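You operate a simulated robot arm through the tools that you are given. There is no shell and no other tool. Be economical: measure what you need, move in short steps, check, and stop when the job is done.

Carry out the task below with a simulated robot arm. There is one attempt and no reset: what you move stays moved.

TASK
Fetch the oil bottle from the top of the game board and stand it on top of the grey brick there. Then put the pot from the top of the game board on the yellow tile there.

It is judged by the outcome, as a careful person would: the job done as asked, and still so three seconds after it is handed in. It fails if anything else is knocked over, pushed out of place, dropped, spilled or broken.

THE ROBOT
A 7-joint arm with a two-finger parallel gripper, fixed in place. Base frame: the origin is at the foot of the arm, x ahead of it, y to its left, z up; the work surface is at about z = 0. Lengths are in mm, angles in degrees, forces in N, time in s.
With the tool pointing down near the work surface it reaches from about 220 to 580 mm from the base axis. Its first joint turns from -66.0 to 66.0 degrees. Payload 2.5 kg.
Tool frame: the origin (TCP) lies between the finger pads and is the grasp point; the fingertips stand 23 mm ahead of it; z points along the fingers, y is the line along which they close. The gripper opens to 94 mm. The fingers are 38 mm wide and 10 mm thick; the gripper's body (54 by 96 mm) begins 39 mm behind the TCP.
Orientation is that of the tool frame in the base frame, as a unit quaternion [x, y, z, w]. With the fingers straight down and closing along the base's y, the tool's x points along the base's -x, its y along +y and its z along -z.

THE INTERFACE
- The arm moves only by the tool step_arm. Its arguments are lists of equal length, an entry for each row: "gripper": the opening, from 0 (shut) to 1 (fully open); "xyz": the shift along the tool's x, y, z in mm, a list of three; "turn": the turn, a rotation vector about the tool's x, y, z in degrees, a list of three. In form: {"gripper": [gripper, ...], "xyz": [[tx, ty, tz], ...], "turn": [[wx, wy, wz], ...]}. A call has 1 to 8 rows; each row shifts and turns the commanded pose from where the row before left it, along the tool's axes as they then stand. A row lasts 0.2 s, in which the tool goes at most 50 mm and 8.6 degrees; a call with a longer step from one row to the next is refused whole, and so is a gripper value outside its range. A pose out of reach is approached as far as the arm can. The call stops where the force on the tool passes 40 N (or 10 N more than at its start, if that is more) or the arm is blocked; 0.2 s more then pass. The fingers move at their own pace (about 108 mm/s each) and stop on an object; they squeeze with about 44 N. The grip force told is the motor's: it shows also when the fingers shut on nothing. Time passes only in rows, and 0.2 s behind the last, so rows that do not move let the fingers close. It gives the time, the measured TCP pose, the force on the tool (base axes), the opening and the grip force at its end, in the units of the frame above (readings bear some noise), and new pictures: "views" is both (left out), scene, wrist or none.
- Cameras (640 x 400 px; columns grow to the right, rows downward): "scene" is fixed at [129.8, -410.3, 522.1]; the picture's right is [0.79, -0.61, 0.00], its down [-0.41, -0.53, -0.74] and it looks along [0.46, 0.59, -0.67] (base axes); focal length 222 px, centre (320, 200). "wrist" rides on the gripper at [-39, 0, -44] in the tool frame; the picture's right is [0.00, -1.00, 0.00], its down [0.97, 0.00, -0.24] and it looks along [0.24, 0.00, 0.97] (tool axes); focal length 218 px, centre (320, 200).
- pixel_to_xyz(camera, pixels): there is no depth. For up to 12 entries [column, row, z] of the newest picture of that camera ("zoom" is the newest enlarged one), the place [x, y] in the base frame at which the ray of that pixel passes the height z, good to about 2 mm, but the place of the scene camera against the robot may be out by one fixed shift of up to 18 mm in any direction. No time passes.
- inspect(camera, box): a new picture of the part [left, top, right, bottom] of that camera's present view, enlarged. No time passes.
- sign_off(): hands the job in; it is judged then, once.

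Work in short steps. Measure before you move; look again where a grasp or a placing could have gone wrong, and mend it. You have 80 turns and 120 pictures in all, the two below and enlarged ones among them. Open the gripper and draw the arm clear of the work before you hand the job in, unless the task says otherwise; then end with one line.

The tools are called after "Call:" as name(argument=value, ...) on one line, values as JSON. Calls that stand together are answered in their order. step_arm: Moves the arm, as the interface text tells. Its arguments: {"type":"object","properties":{"gripper":{"type":"array"},"xyz":{"type":"array"},"turn":{"type":"array"},"views":{"type":"string","enum":["both","scene","wrist","none"]}},"required":["gripper","xyz","turn"]} The other tools are called the same way: pixel_to_xyz (camera, pixels) gives the place at which the rays of pixels pass given heights; inspect (camera, box) takes an enlarged picture of a part of a camera's view; sign_off () hands the job in.

At the start:

```text
time_s: 0.0
tool_pos: [317.9, -63.2, 369.7]
orientation: [0.0, 1.0, 0.0, 0.0]
force: [-0.4, -0.3, -0.2]
opening: 94.0
grasp_force: 0.0
```

scene: 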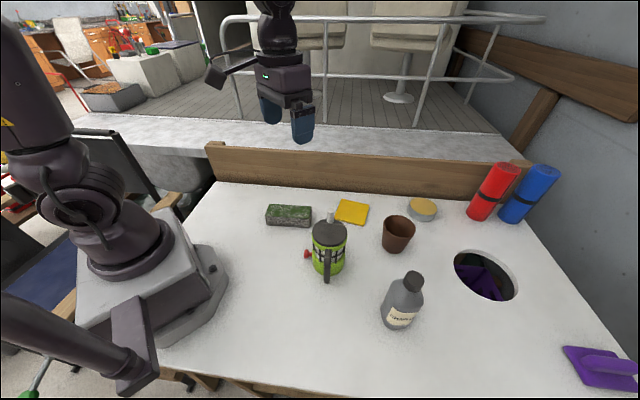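
wrist: 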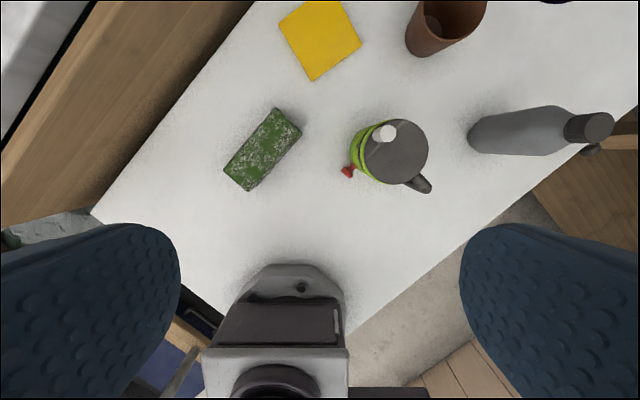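

I'll enlarge the scene to identify objects and measure positions.

Call:
inspect(camera="scene", box=[240, 180, 460, 340])

Call:
pixel_to_xyz(camera="wrist", pixels=[[245, 190, 35], [226, 169, 35], [275, 109, 35], [301, 125, 35], [316, 81, 5], [362, 45, 5], [278, 28, 5], [340, 0, 5], [470, 135, 30], [588, 130, 130]])

Call:
pixel_to_xyz(camera="scene", pixels=[[267, 206, 35], [312, 208, 35], [309, 227, 35], [266, 222, 35], [342, 200, 5], [369, 206, 5], [335, 219, 5], [362, 225, 5], [397, 325, 0], [412, 276, 130], [396, 250, 0], [398, 222, 60]])

```text
2.50 times, centred on (350, 260) of scene
```

zoom: 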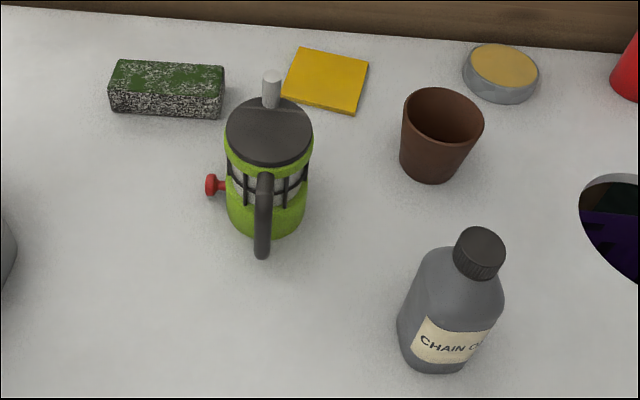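

```text
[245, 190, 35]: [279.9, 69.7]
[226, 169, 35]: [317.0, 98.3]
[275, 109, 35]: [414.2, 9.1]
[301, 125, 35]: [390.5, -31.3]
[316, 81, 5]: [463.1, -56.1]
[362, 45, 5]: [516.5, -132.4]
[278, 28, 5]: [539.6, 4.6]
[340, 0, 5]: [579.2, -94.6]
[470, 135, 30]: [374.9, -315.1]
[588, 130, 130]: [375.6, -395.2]
```

```text
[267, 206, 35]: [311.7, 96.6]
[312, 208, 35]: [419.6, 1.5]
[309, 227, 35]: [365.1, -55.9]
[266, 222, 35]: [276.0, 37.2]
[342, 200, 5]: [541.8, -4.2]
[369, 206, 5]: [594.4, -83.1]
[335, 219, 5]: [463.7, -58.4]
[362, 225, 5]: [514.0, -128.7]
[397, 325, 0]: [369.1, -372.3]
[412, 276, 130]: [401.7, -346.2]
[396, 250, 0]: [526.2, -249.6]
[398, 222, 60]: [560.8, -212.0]
```

The objects are identified: CHAIN OIL bottle, mossy grey brick, yellow tile and brown pot. I'll move the wrist camera over towards the bottle and pot for better measurements.

Call:
step_arm(gripper=[1, 1, 1, 1, 1, 1], xyz=[[-10, -45, 0], [-10, -45, 0], [-10, -45, 0], [-10, -45, 0], [-10, -35, 0], [0, 0, 0]], turn=[[0, 0, 0], [0, 0, 0], [0, 0, 0], [0, 0, 0], [0, 0, 0], [0, 0, 0]])

```text
time_s: 1.4
tool_pos: [364.7, -277.0, 369.9]
orientation: [-0.001, 1.0, 0.0, 0.0]
force: [0.1, -0.5, 0.8]
opening: 93.8
grasp_force: 0.1
```

scene: 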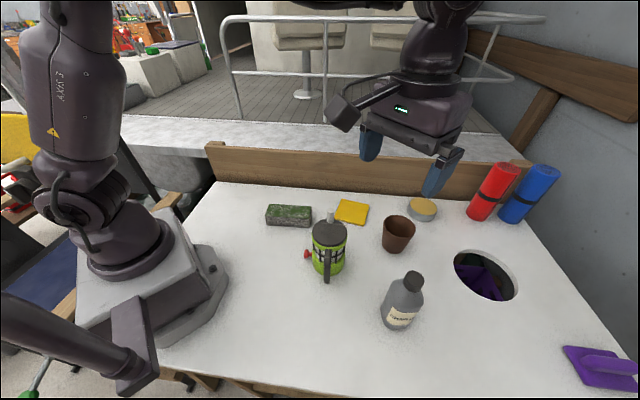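
wrist: 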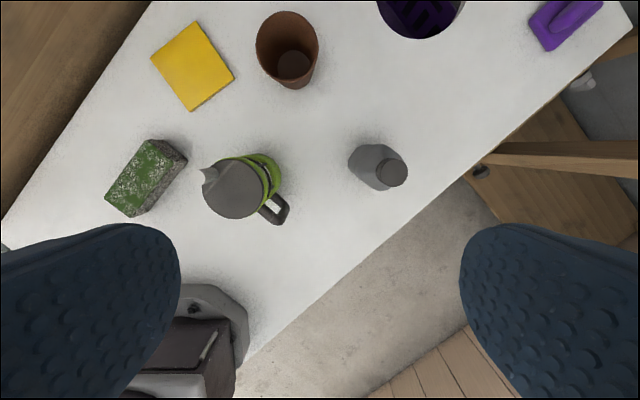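

The wrist view now shows everything. I'll enlarge the bottle, pot and brick.

Call:
inspect(camera="wrist", box=[230, 0, 430, 200])

Call:
inspect(camera="wrist", box=[90, 10, 300, 230])

Call:
pixel_to_xyz(camera="wrist", pixels=[[392, 173, 120], [392, 173, 140], [378, 173, 130], [407, 173, 130], [256, 35, 70], [319, 42, 70], [287, 12, 70], [287, 60, 70], [298, 90, 0], [281, 84, 0], [316, 82, 0], [349, 158, 30]])

```text
2.00 times, centred on (330, 100) of wrist
```

zoom: 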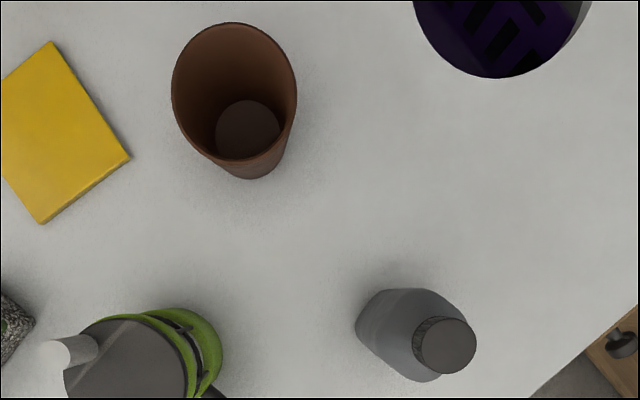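

```text
1.82 times, centred on (195, 120) of wrist
```

zoom: 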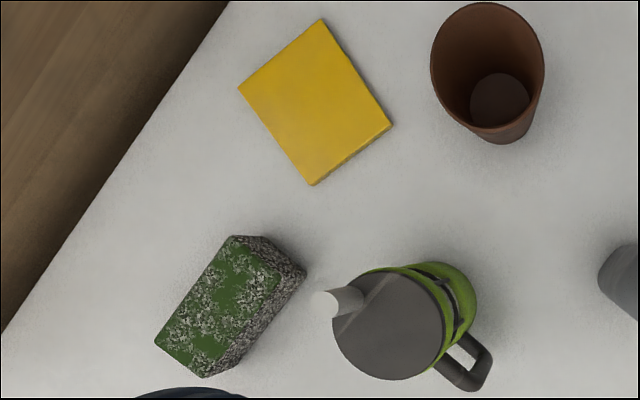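

```text
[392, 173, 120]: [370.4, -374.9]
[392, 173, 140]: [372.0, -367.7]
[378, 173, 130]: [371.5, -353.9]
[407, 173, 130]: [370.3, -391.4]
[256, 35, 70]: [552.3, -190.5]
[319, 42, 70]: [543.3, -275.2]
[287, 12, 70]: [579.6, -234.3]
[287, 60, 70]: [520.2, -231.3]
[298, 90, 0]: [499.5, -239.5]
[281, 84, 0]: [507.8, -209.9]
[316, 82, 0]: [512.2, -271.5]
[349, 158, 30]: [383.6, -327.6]
```

Call:
pixel_to_xyz(camera="scene", pixels=[[414.4, 279, 100], [414.4, 279, 120], [414.4, 279, 140], [398.8, 224, 50], [398.8, 224, 70], [398.8, 224, 90], [394, 252, 0], [395, 247, 0], [397, 329, 0], [382, 318, 0], [412, 322, 0], [394, 310, 20]])

Call:
pixel_to_xyz(camera="wrist", pixels=[[392, 172.5, 100], [392, 172.5, 80], [287, 36, 50], [287, 36, 70], [287, 36, 90], [295, 89, 0], [294, 65, 0], [348, 164, 0], [365, 145, 0], [380, 190, 40], [365, 145, 80], [348, 164, 60]])

Call:
inspect(camera="wrist", box=[335, 130, 425, 200])

Call:
inspect(camera="scene", box=[360, 260, 440, 340])

```text
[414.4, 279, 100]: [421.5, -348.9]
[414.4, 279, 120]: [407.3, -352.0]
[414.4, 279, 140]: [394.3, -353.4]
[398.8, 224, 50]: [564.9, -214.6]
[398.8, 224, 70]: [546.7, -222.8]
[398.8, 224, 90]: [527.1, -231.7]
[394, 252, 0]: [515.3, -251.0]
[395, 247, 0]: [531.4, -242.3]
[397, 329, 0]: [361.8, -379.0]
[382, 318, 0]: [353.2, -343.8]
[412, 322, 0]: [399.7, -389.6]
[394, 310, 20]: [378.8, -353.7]
```

```text
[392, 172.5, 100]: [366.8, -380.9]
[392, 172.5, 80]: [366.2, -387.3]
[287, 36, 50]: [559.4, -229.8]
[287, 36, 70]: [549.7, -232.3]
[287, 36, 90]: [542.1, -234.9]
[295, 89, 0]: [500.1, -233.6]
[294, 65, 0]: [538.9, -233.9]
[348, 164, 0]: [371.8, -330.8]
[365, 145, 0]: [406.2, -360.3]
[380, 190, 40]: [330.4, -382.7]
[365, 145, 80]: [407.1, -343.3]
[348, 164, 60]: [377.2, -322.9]
```

```text
5.71 times, centred on (380, 165) of wrist
```

zoom: 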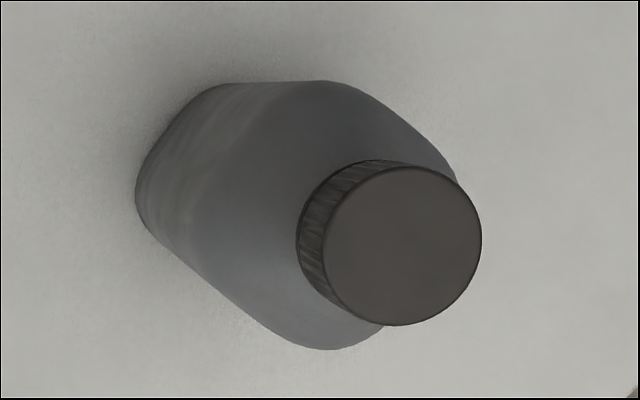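

```text
5.00 times, centred on (400, 300) of scene
```

zoom: 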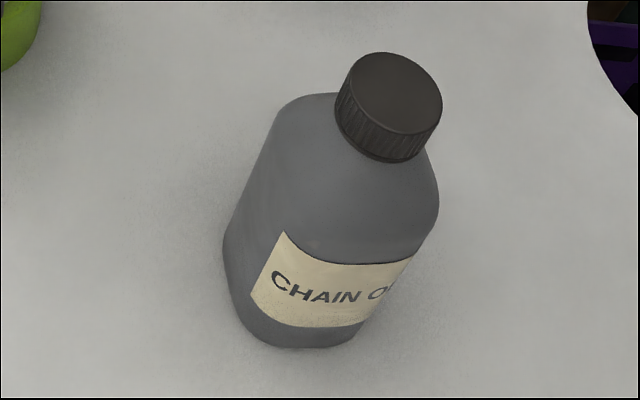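

Cap top appears at about (374,-357), z≈165; pot rim centre at about (547,-232), z≈70. I'll go above the bottle for a straight-down view.

Call:
step_arm(gripper=[1, 1, 1], xyz=[[15, -40, 0], [15, -40, 0], [0, 0, 0]], turn=[[0, 0, 0], [0, 0, 0], [0, 0, 0]], views="wrist")

Call:
inspect(camera="wrist", box=[270, 100, 370, 200])

Call:
inspect(camera="scene", box=[255, 190, 375, 250])

```text
time_s: 2.2
tool_pos: [338.2, -359.5, 370.7]
orientation: [-0.001, 1.0, 0.0, 0.0]
force: [0.4, 0.2, 0.0]
opening: 93.9
grasp_force: 0.2
```

wrist: 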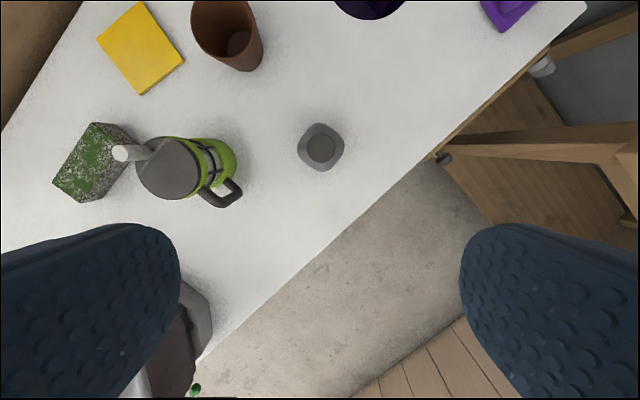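

```text
4.00 times, centred on (320, 150) of wrist
```

zoom: 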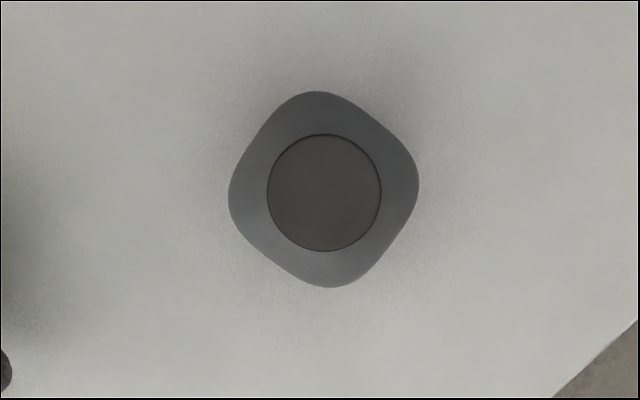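

```text
5.33 times, centred on (315, 220) of scene
```

zoom: 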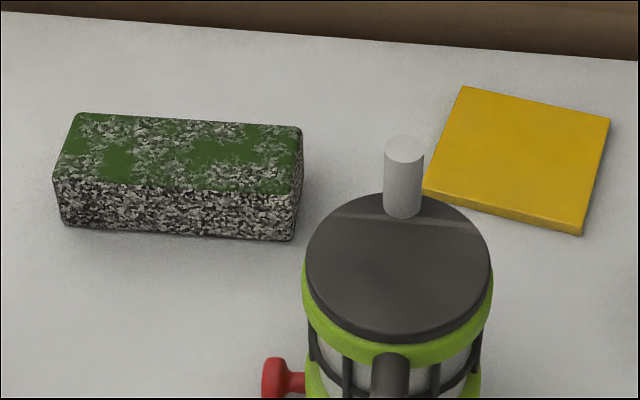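

The bottle is square in section, turned about 45°, with a round cap. I get the cap centre, then look straight down on the brick.

Call:
pixel_to_xyz(camera="wrist", pixels=[[321, 148.2, 165], [306.9, 148.2, 165], [335.1, 148.2, 165], [318.7, 123, 110], [344.2, 147.5, 110], [322.5, 171.7, 110], [297, 148.7, 110]])

Call:
step_arm(gripper=[1, 1, 1, 1, 1, 1, 1, 1], xyz=[[3, 48, 0], [3, 48, 0], [3, 48, 0], [3, 48, 0], [3, 48, 0], [3, 48, 0], [3, 48, 0], [3, 48, 0]], turn=[[0, 0, 0], [0, 0, 0], [0, 0, 0], [0, 0, 0], [0, 0, 0], [0, 0, 0], [0, 0, 0], [0, 0, 0]], views="wrist")

Call:
inspect(camera="wrist", box=[260, 80, 400, 220])

```text
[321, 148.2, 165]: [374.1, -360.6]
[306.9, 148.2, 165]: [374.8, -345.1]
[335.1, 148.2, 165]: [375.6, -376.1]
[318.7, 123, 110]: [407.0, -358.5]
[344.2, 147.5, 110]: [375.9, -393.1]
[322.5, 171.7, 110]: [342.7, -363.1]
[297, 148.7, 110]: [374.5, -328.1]
```

```text
time_s: 4.0
tool_pos: [316.1, 28.0, 371.0]
orientation: [0.0, 1.0, 0.0, 0.0]
force: [-0.9, -0.2, -0.2]
opening: 93.8
grasp_force: 0.2
```

wrist: 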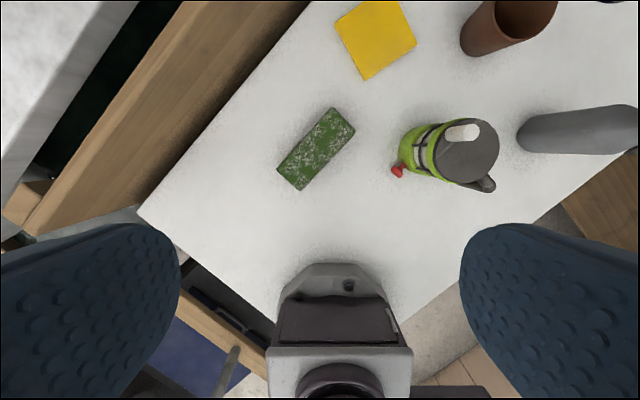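

```text
2.86 times, centred on (330, 150) of wrist
```

zoom: 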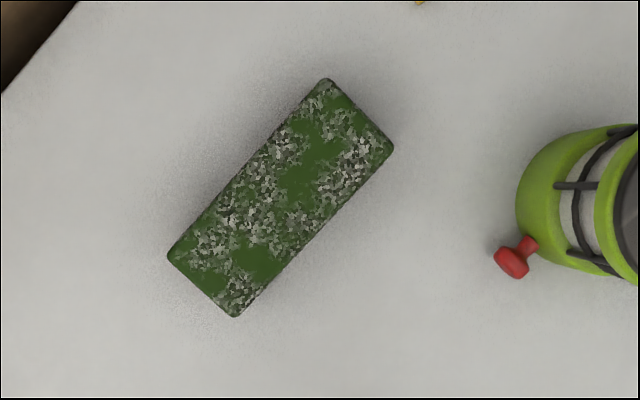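

Call:
pixel_to_xyz(camera="zoom", pixels=[[325, 78, 40], [394, 148, 40], [236, 317, 40], [167, 256, 40], [280, 198, 40], [280, 198, 30]])

Call:
pixel_to_xyz(camera="scene", pixels=[[270.5, 204, 40], [311.5, 207, 40], [309, 225.5, 40], [266, 219.5, 40]])

Call:
inspect(camera="wrist", box=[330, 0, 560, 100])

```text
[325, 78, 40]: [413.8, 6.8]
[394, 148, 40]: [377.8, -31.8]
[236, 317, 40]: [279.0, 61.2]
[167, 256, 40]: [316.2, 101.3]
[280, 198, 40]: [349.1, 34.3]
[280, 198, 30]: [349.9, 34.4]
```

```text
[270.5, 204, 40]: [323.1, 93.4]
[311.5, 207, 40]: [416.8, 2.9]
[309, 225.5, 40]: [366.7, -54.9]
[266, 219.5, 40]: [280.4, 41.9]
```

```text
2.78 times, centred on (445, 50) of wrist
```

zoom: 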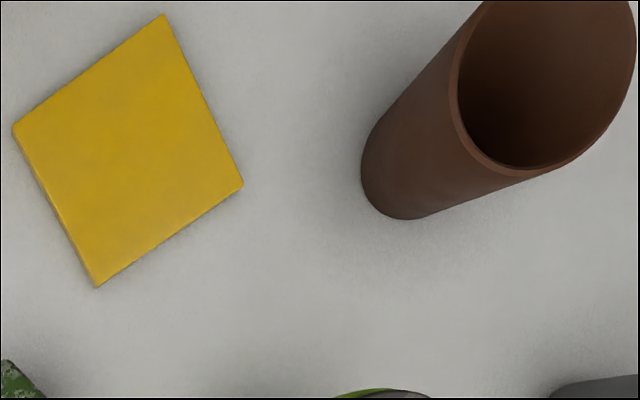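

Brick centre (348,34), about 135×53, height ≈40, axis ≈ -43.7°. The bottle's sides are already aligned within ~2° so no turn is needed. Going back above the bottle.

Call:
step_arm(gripper=[1, 1, 1, 1, 1, 1, 1, 1], xyz=[[-7.3, -48.6, 0], [-7.3, -48.6, 0], [-7.3, -48.6, 0], [-7.3, -48.6, 0], [-7.3, -48.6, 0], [-7.3, -48.6, 0], [-7.3, -48.6, 0], [-7.3, -48.6, 0]], turn=[[0, 0, 0], [0, 0, 0], [0, 0, 0], [0, 0, 0], [0, 0, 0], [0, 0, 0], [0, 0, 0], [0, 0, 0]], views="none")

Call:
step_arm(gripper=[1, 1, 1, 1], xyz=[[0, 0, 45], [0, 0, 45], [0, 0, 21], [0, 0, 0]], turn=[[0, 0, 0], [0, 0, 0], [0, 0, 0], [0, 0, 0]])

Call:
inspect(camera="wrist", box=[240, 180, 400, 340])

```text
time_s: 5.8
tool_pos: [370.8, -364.4, 367.9]
orientation: [-0.001, 1.0, 0.001, 0.0]
force: [-0.2, -0.7, 0.6]
opening: 94.0
grasp_force: 0.1
```

```text
time_s: 6.8
tool_pos: [373.5, -365.0, 259.8]
orientation: [0.0, 1.0, 0.001, 0.0]
force: [0.1, 1.2, 0.7]
opening: 93.9
grasp_force: 0.1
```

scene: 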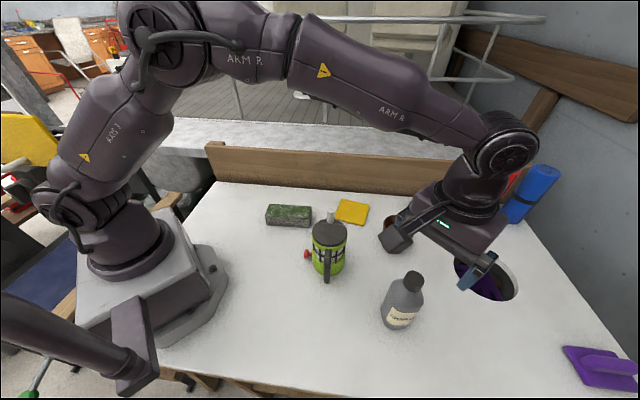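
wrist: 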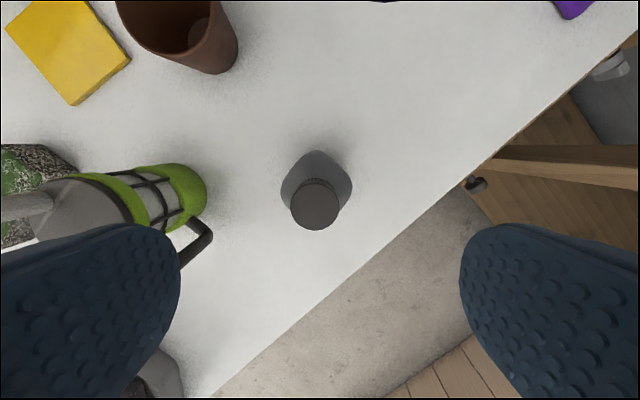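

```text
2.50 times, centred on (320, 260) of wrist
```

zoom: 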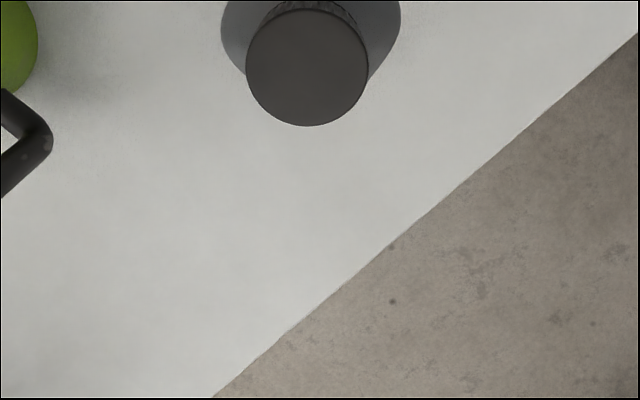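

Call:
pixel_to_xyz(camera="wrist", pixels=[[314.8, 207.2, 140], [314.8, 207.2, 150], [314.8, 207.2, 160], [314.8, 207.2, 170], [290.4, 207, 150], [339.2, 207, 150], [281, 187, 100], [352, 187, 100], [315, 149, 100]])

Call:
inspect(camera="wrist", box=[265, 140, 365, 240])

```text
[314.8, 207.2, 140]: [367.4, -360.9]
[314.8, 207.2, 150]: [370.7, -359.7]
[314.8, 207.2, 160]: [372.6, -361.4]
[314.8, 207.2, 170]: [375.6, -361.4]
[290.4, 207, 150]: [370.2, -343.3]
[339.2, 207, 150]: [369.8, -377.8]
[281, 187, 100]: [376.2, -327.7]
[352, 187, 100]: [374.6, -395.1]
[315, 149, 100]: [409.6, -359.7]
```

```text
4.00 times, centred on (315, 190) of wrist
```

zoom: 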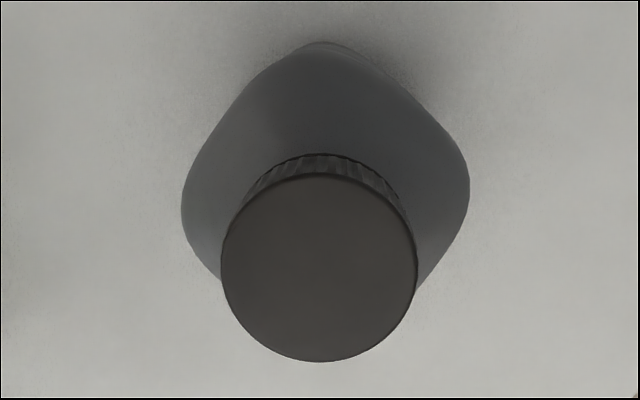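

Cap centre ≈ (374,-361), top z≈155–165, cap height ≈20+. I shift +4 in y and descend to TCP z≈164 around the cap.

Call:
step_arm(gripper=[1, 1, 1, 1], xyz=[[-1, 4, 40], [0, 0, 35], [0, 0, 21], [0, 0, 0]], turn=[[0, 0, 0], [0, 0, 0], [0, 0, 0], [0, 0, 0]])

Call:
inspect(camera="scene", box=[360, 220, 460, 340])

```text
time_s: 7.8
tool_pos: [370.2, -360.0, 162.5]
orientation: [0.001, 1.0, 0.0, -0.001]
force: [-0.1, 0.5, -0.1]
opening: 93.8
grasp_force: 0.0
```

scene: 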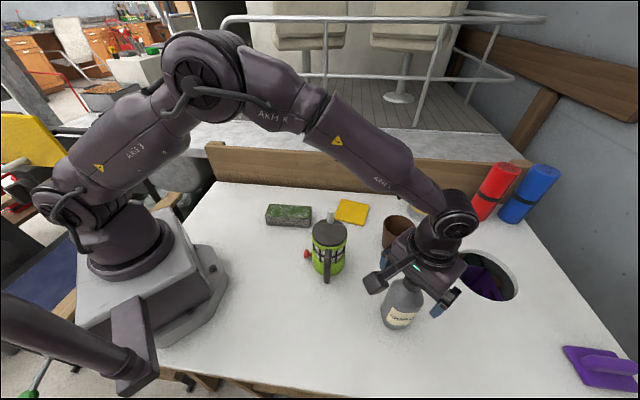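
wrist: 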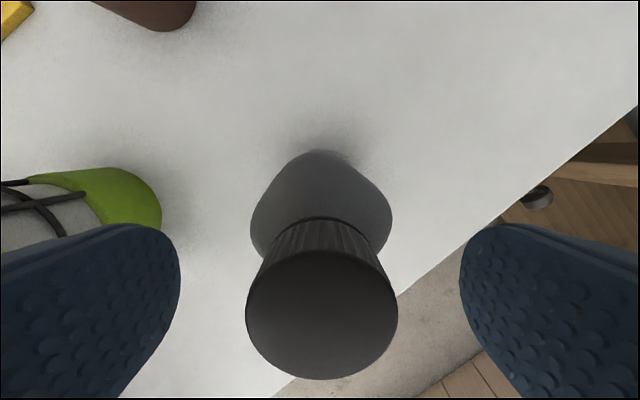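

```text
3.33 times, centred on (410, 280) of scene
```

zoom: 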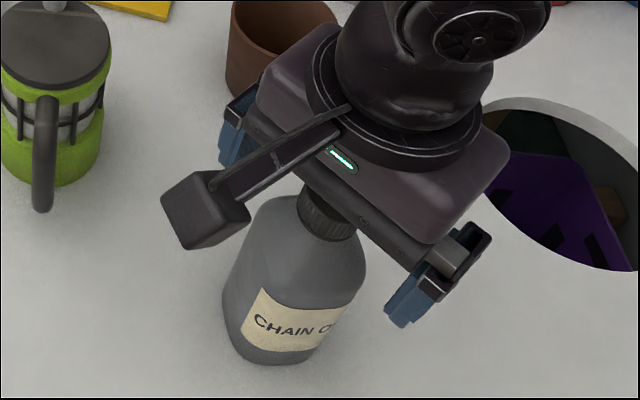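

Cap sits between the fingers. Nudge x and close.

Call:
step_arm(gripper=[1, 0, 0, 0, 0], xyz=[[-4, 0, 0], [0, 0, 0], [0, 0, 0], [0, 0, 0], [0, 0, 0]], turn=[[0, 0, 0], [0, 0, 0], [0, 0, 0], [0, 0, 0], [0, 0, 0]])

```text
time_s: 9.0
tool_pos: [375.2, -359.9, 164.8]
orientation: [0.001, 1.0, -0.002, 0.001]
force: [-2.4, 2.7, 20.1]
opening: 32.9
grasp_force: 44.4
```

scene: 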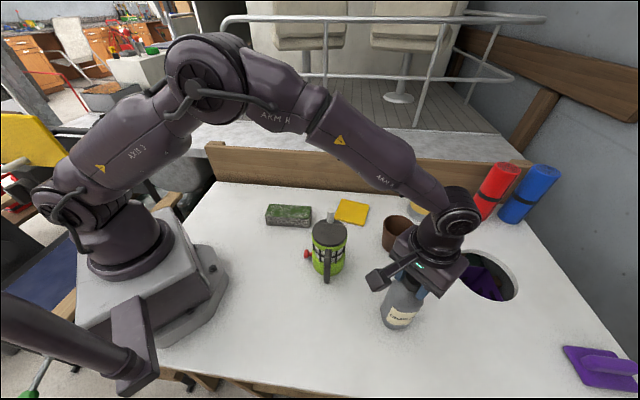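
wrist: 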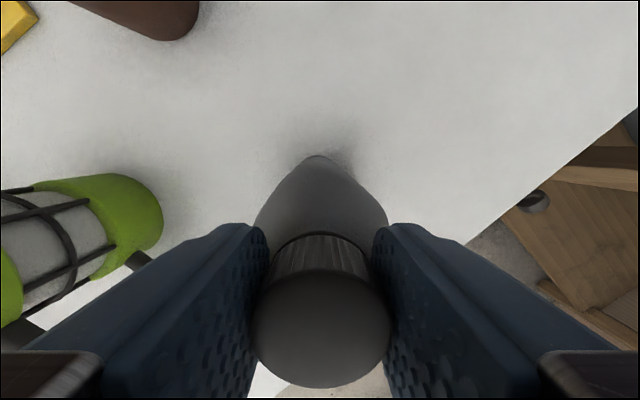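

Cap is held (opening 32.9, 44 N). Lift gently and check.

Call:
step_arm(gripper=[0, 0, 0, 0], xyz=[[0, 0, -10], [0, 0, -15], [0, 0, -20], [0, 0, 0]], turn=[[0, 0, 0], [0, 0, 0], [0, 0, 0], [0, 0, 0]])

```text
time_s: 10.0
tool_pos: [375.6, -358.7, 206.6]
orientation: [0.0, 1.0, 0.001, 0.0]
force: [0.0, -0.5, -2.2]
opening: 31.2
grasp_force: 44.0
```

scene: 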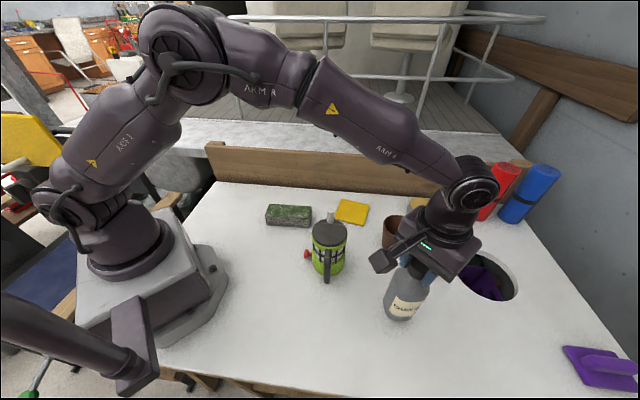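
wrist: 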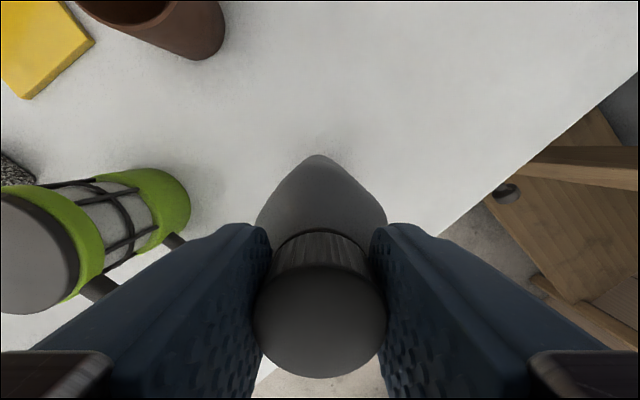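

Lifted cleanly. Raise to clear the press, then carry.

Call:
step_arm(gripper=[0, 0, 0, 0, 0, 0], xyz=[[0, 0, -30], [0, 0, -40], [0, 0, -40], [0, 0, -40], [0, 0, -30], [0, 0, 0]], turn=[[0, 0, 0], [0, 0, 0], [0, 0, 0], [0, 0, 0], [0, 0, 0], [0, 0, 0]], views="scene")

Call:
step_arm(gripper=[0, 0, 0, 0, 0, 0], xyz=[[2, 25, 0], [3, 40, 0], [3, 40, 0], [3, 40, 0], [3, 40, 0], [2, 25, 0]], turn=[[0, 0, 0], [0, 0, 0], [0, 0, 0], [0, 0, 0], [0, 0, 0], [0, 0, 0]], views="scene")

Call:
step_arm(gripper=[0, 0, 0, 0, 0, 0, 0], xyz=[[2, 25, 0], [2, 40, 0], [2, 40, 0], [2, 40, 0], [2, 26, 0], [0, 12, 0], [0, 0, 0]], turn=[[0, 0, 0], [0, 0, 0], [0, 0, 0], [0, 0, 0], [0, 0, 0], [0, 0, 0], [0, 0, 0]])

```text
time_s: 11.4
tool_pos: [375.8, -356.6, 388.0]
orientation: [-0.001, 1.0, -0.001, 0.0]
force: [-0.3, 0.7, -3.0]
opening: 31.0
grasp_force: 43.9
```

scene: 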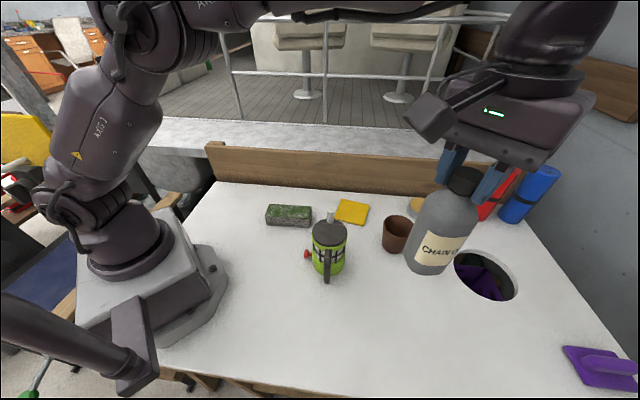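

```text
time_s: 12.8
tool_pos: [360.3, -147.3, 387.2]
orientation: [0.0, 1.0, 0.0, 0.0]
force: [0.7, 0.9, -3.3]
opening: 31.0
grasp_force: 43.8
```

scene: 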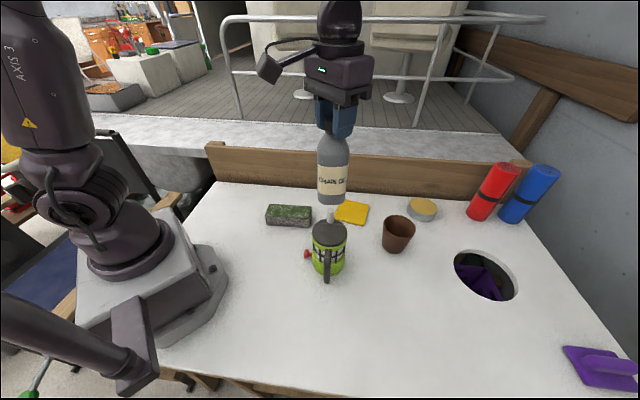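

```text
time_s: 14.4
tool_pos: [348.7, 34.0, 387.2]
orientation: [0.0, 1.0, 0.0, -0.001]
force: [0.3, 0.1, -3.1]
opening: 31.2
grasp_force: 43.9
```

scene: 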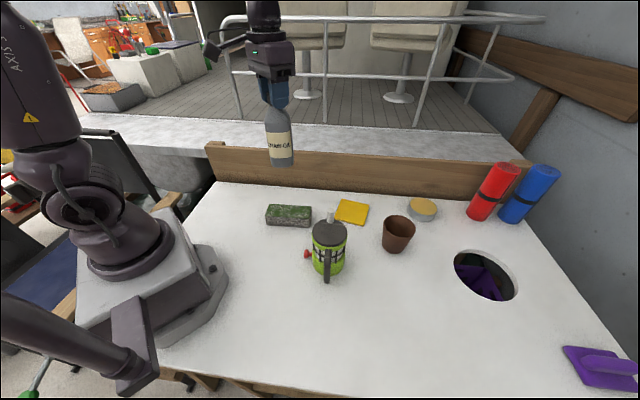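
wrist: 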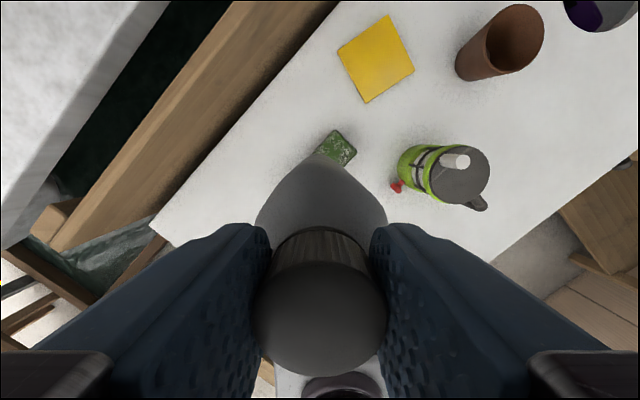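

Bottle is above the brick. Descend to TCP z≈225 (≈20 mm clearance) and look.

Call:
step_arm(gripper=[0, 0, 0, 0, 0, 0], xyz=[[0, 0, 30], [0, 0, 40], [0, 0, 40], [0, 0, 35], [0, 0, 17], [0, 0, 0]], turn=[[0, 0, 0], [0, 0, 0], [0, 0, 0], [0, 0, 0], [0, 0, 0], [0, 0, 0]])

Call:
inspect(camera="scene", box=[240, 130, 340, 240])

```text
time_s: 15.8
tool_pos: [349.0, 36.1, 227.2]
orientation: [0.0, 1.0, 0.0, 0.0]
force: [-0.1, -0.3, -3.4]
opening: 31.0
grasp_force: 44.1
```

scene: 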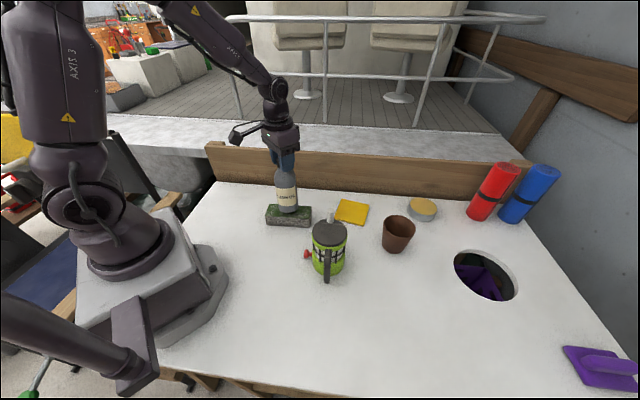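
wrist: 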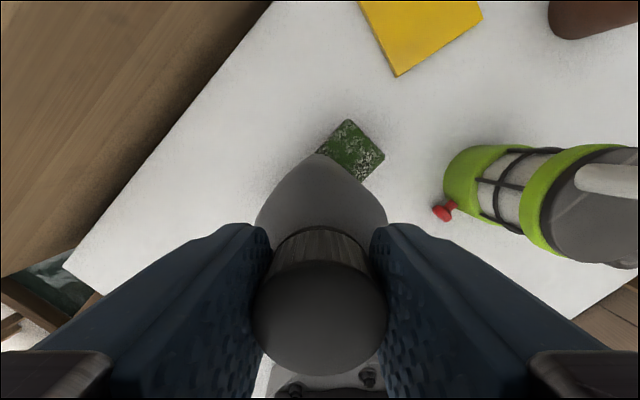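

```text
3.64 times, centred on (290, 185) of scene
```

zoom: 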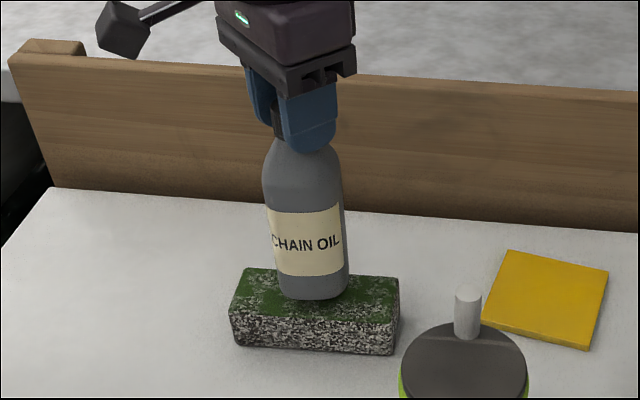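

Well aligned; correct ~2 mm and lower slowly until contact.

Call:
step_arm(gripper=[0, 0, 0, 0, 0], xyz=[[2, -1.5, 4], [0, 0, 5], [0, 0, 4], [0, 0, 2], [0, 0, 0]], turn=[[0, 0, 0], [0, 0, 0], [0, 0, 0], [0, 0, 0], [0, 0, 0]])

Call:
inspect(camera="scene", box=[255, 180, 325, 235])

```text
time_s: 17.0
tool_pos: [348.4, 32.1, 212.3]
orientation: [0.0, 1.0, 0.0, 0.0]
force: [-7.0, -1.5, 17.0]
opening: 31.0
grasp_force: 43.7
```

scene: 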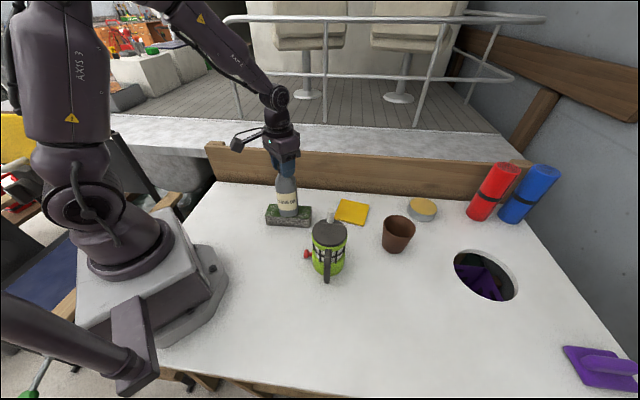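
wrist: 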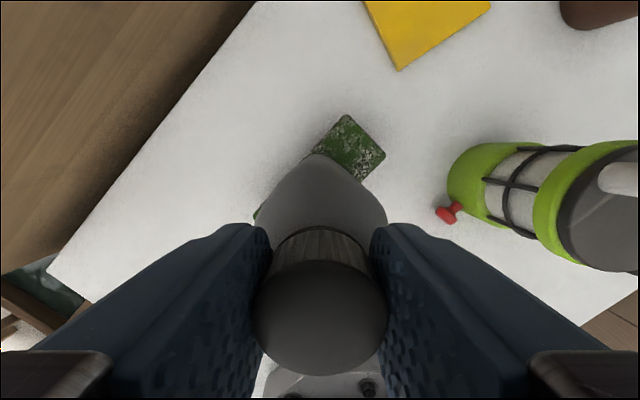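

```text
7.27 times, centred on (290, 208) of scene
```

zoom: 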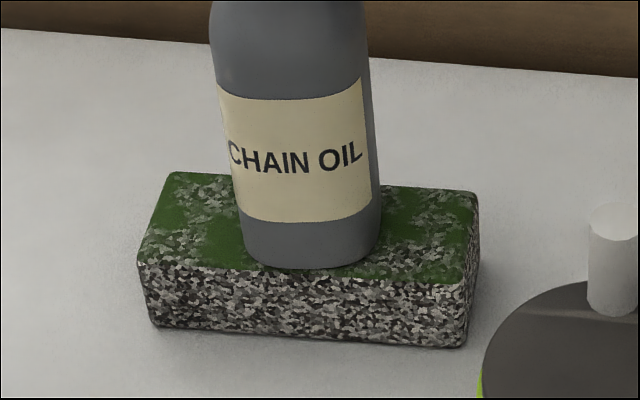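

Call:
pixel_to_xyz(camera="zoom", pixels=[[138, 264, 46], [466, 284, 46], [172, 172, 46], [474, 192, 46], [312, 267, 46], [250, 262, 46], [375, 250, 46], [312, 276, 46]])

Call:
inspect(camera="wrist", box=[230, 90, 410, 250])

```text
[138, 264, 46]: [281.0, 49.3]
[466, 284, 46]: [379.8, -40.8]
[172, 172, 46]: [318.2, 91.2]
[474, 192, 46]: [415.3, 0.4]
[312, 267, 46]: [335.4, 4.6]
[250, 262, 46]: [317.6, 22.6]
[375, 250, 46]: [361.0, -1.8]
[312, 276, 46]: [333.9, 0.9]
```

```text
2.50 times, centred on (320, 170) of wrist
```

zoom: 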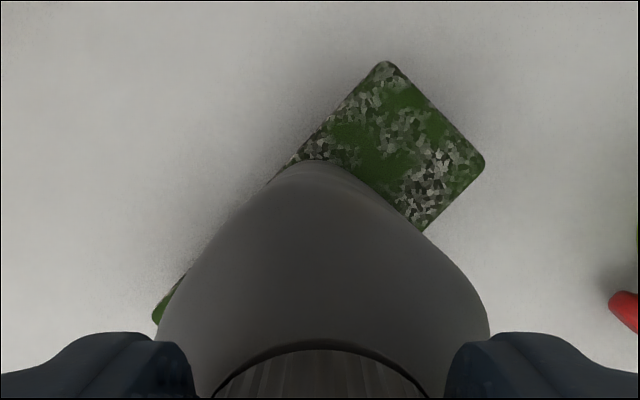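

Bottle sits centred on the brick (front gap ~3.6 mm of a ~55 mm brick). Release, then rise.

Call:
step_arm(gripper=[0, 0.5, 1, 1, 1], xyz=[[0, 0, -1], [0, 0, 0], [0, 0, 0], [0, 0, 0], [0, 0, 0]], turn=[[0, 0, 0], [0, 0, 0], [0, 0, 0], [0, 0, 0], [0, 0, 0]])

Call:
inspect(camera="scene", box=[240, 130, 340, 240])

```text
time_s: 18.2
tool_pos: [347.5, 33.2, 211.9]
orientation: [-0.001, 1.0, 0.0, 0.0]
force: [-0.2, 0.1, 0.1]
opening: 94.1
grasp_force: 0.1
```

scene: 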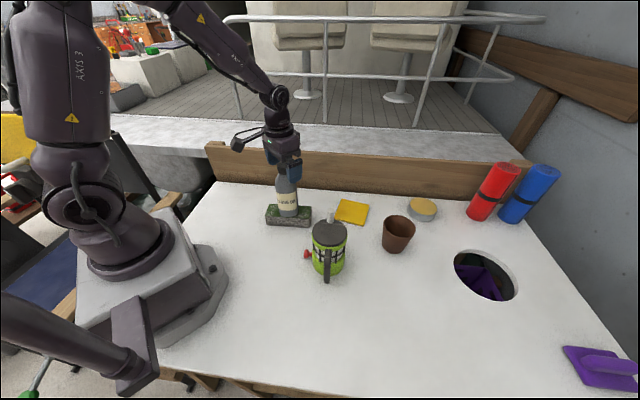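
wrist: 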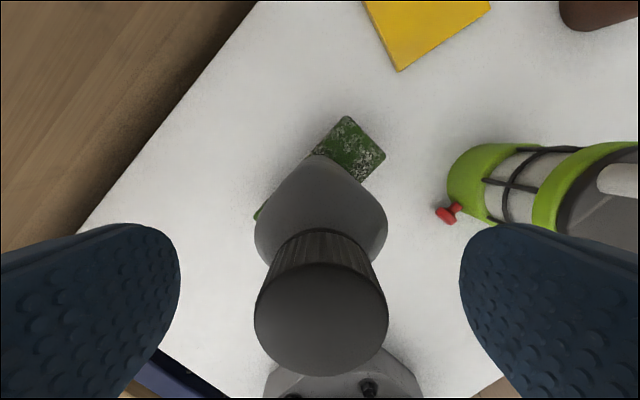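

```text
3.64 times, centred on (290, 185) of scene
```

zoom: 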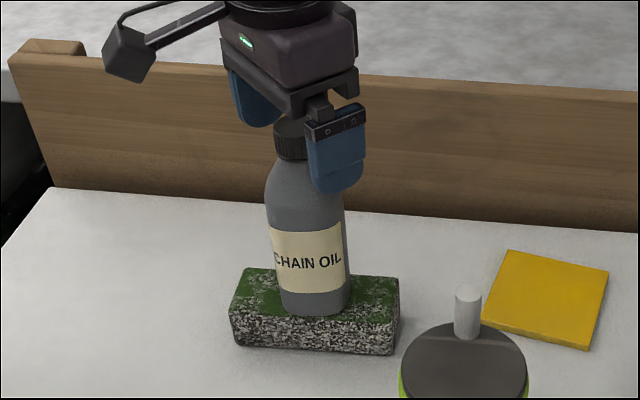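

Bottle stands. Rise straight up, then go look at pot and tile.

Call:
step_arm(gripper=[1, 1, 1, 1, 1], xyz=[[0, 0, -20], [0, 0, -40], [0, 0, -45], [0, 0, -45], [0, 0, 0]], turn=[[0, 0, 0], [0, 0, 0], [0, 0, 0], [0, 0, 0], [0, 0, 0]], views="scene")

Call:
step_arm(gripper=[1, 1, 1, 1, 1, 1, 1], xyz=[[-17, -40, 0], [-17, -45, 0], [-17, -45, 0], [-17, -45, 0], [-17, -45, 0], [-17, -30, 0], [0, 0, 0]], turn=[[0, 0, 0], [0, 0, 0], [0, 0, 0], [0, 0, 0], [0, 0, 0], [0, 0, 0], [0, 0, 0]])

Call:
inspect(camera="wrist", box=[160, 20, 400, 220])

```text
time_s: 19.4
tool_pos: [350.3, 33.1, 360.7]
orientation: [0.001, 1.0, 0.0, -0.001]
force: [-0.2, 0.1, 0.4]
opening: 94.1
grasp_force: 0.2
```

scene: 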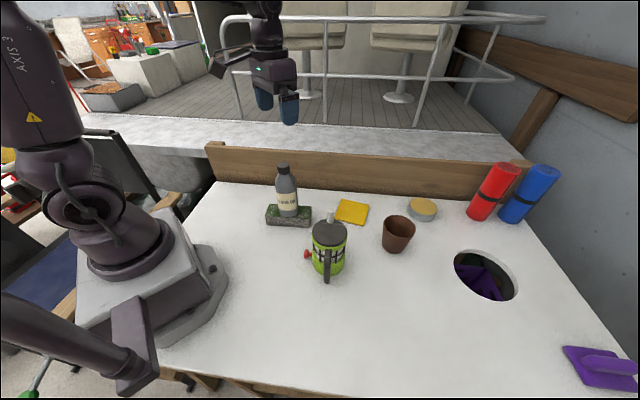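

```text
time_s: 21.0
tool_pos: [453.6, -218.2, 362.9]
orientation: [-0.001, 1.0, 0.0, 0.001]
force: [0.0, 0.1, 0.6]
opening: 94.0
grasp_force: 0.2
```

scene: 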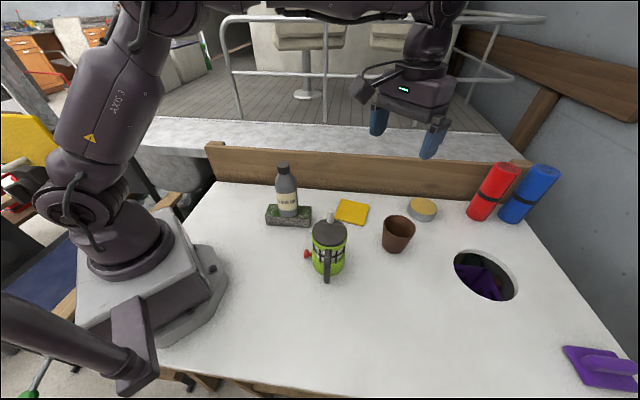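
wrist: 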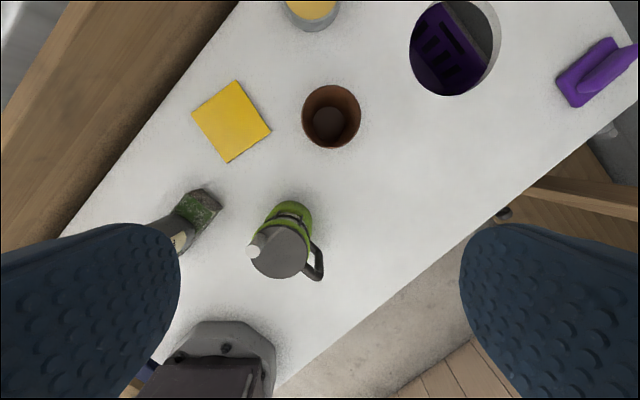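

```text
2.00 times, centred on (280, 120) of wrist
```

zoom: 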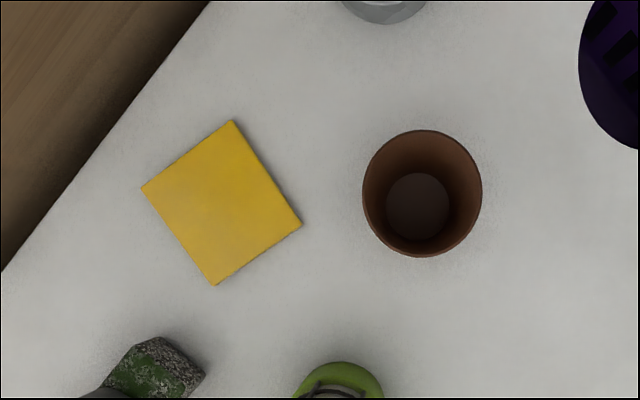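

Call:
pixel_to_xyz(camera="zoom", pixels=[[422, 193, 70], [422, 193, 80], [362, 193, 70], [482, 193, 70], [422, 130, 70], [422, 256, 70], [417, 208, 4], [234, 120, 8], [302, 224, 8], [215, 286, 8], [140, 188, 8], [382, 168, 70]])

Call:
inspect(camera="scene", box=[370, 190, 430, 260])

```text
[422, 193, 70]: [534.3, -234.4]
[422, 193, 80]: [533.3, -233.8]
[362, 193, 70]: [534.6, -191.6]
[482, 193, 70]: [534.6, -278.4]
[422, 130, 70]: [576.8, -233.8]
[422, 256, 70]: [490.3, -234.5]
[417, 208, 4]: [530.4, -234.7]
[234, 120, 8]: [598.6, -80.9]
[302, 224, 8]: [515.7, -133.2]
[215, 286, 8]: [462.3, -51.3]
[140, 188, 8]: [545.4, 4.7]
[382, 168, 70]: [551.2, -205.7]
```

```text
5.71 times, centred on (400, 225) of scene
```

zoom: 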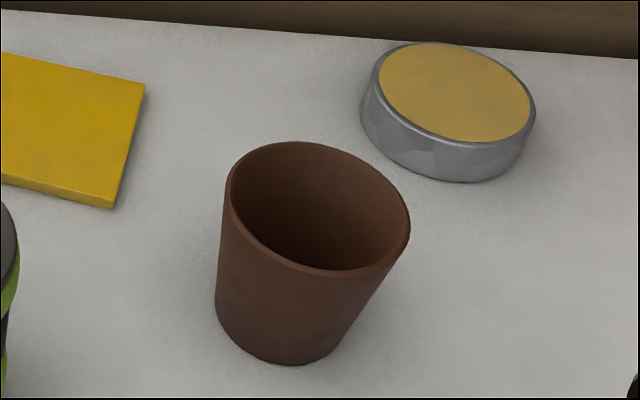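

Pot: centre (533,-234.5), rim z≈80, rim radius ≈42, base radius ≈32. Tile centre ≈ (530,-65). I'll pinch the pot's left (+y) wall with the tool tilted ~7° to match its slope: approach to above the wall with a half-open gripper.

Call:
step_arm(gripper=[0.53, 0.53, 0.53, 0.53, 0.53, 0.53], xyz=[[-30, 8, 25], [-30, 8, 25], [-19, 5, 40], [0, 0, 45], [0, 0, 45], [0, 0, 0]], turn=[[0, 0, 0], [0, 0, 0], [0, 0, 0], [0, 0, 0], [0, 0, 0], [0, 0, 0]])

```text
time_s: 22.4
tool_pos: [532.8, -194.0, 180.8]
orientation: [0.0, 1.0, -0.001, 0.0]
force: [0.0, -0.3, -0.7]
opening: 49.9
grasp_force: 0.0
```

scene: 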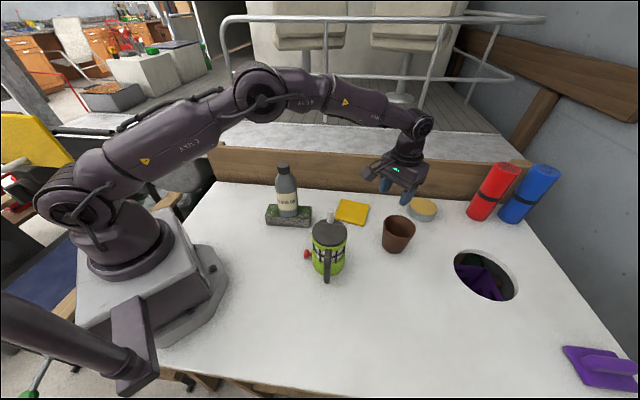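
wrist: 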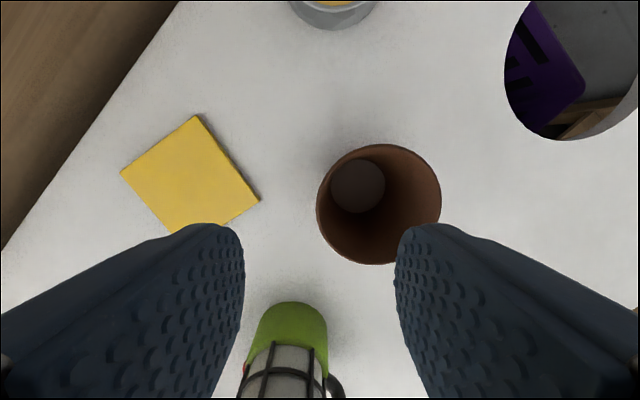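

Reached. Refine pot and tile positions from this nearer view.

Call:
pixel_to_xyz(camera="wrist", pixels=[[316, 203, 80], [442, 203, 80], [379, 144, 80], [379, 265, 80], [379, 204, 80], [379, 204, 90], [379, 204, 70], [358, 186, 4], [194, 115, 8], [261, 200, 8], [120, 174, 8]])

Call:
inspect(camera="wrist", box=[300, 130, 460, 280])

```text
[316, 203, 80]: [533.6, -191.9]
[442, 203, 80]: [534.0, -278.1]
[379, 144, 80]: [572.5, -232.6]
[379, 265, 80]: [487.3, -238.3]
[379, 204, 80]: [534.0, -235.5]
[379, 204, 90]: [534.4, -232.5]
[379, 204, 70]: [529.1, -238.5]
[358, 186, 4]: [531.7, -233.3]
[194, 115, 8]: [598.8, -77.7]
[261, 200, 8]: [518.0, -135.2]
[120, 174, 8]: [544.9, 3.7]
```

```text
2.67 times, centred on (380, 205) of wrist
```

zoom: 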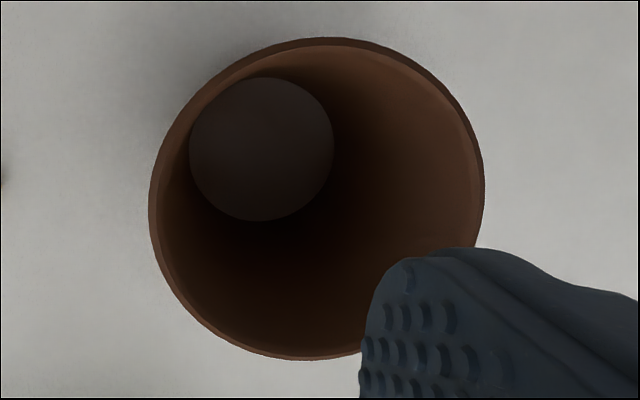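

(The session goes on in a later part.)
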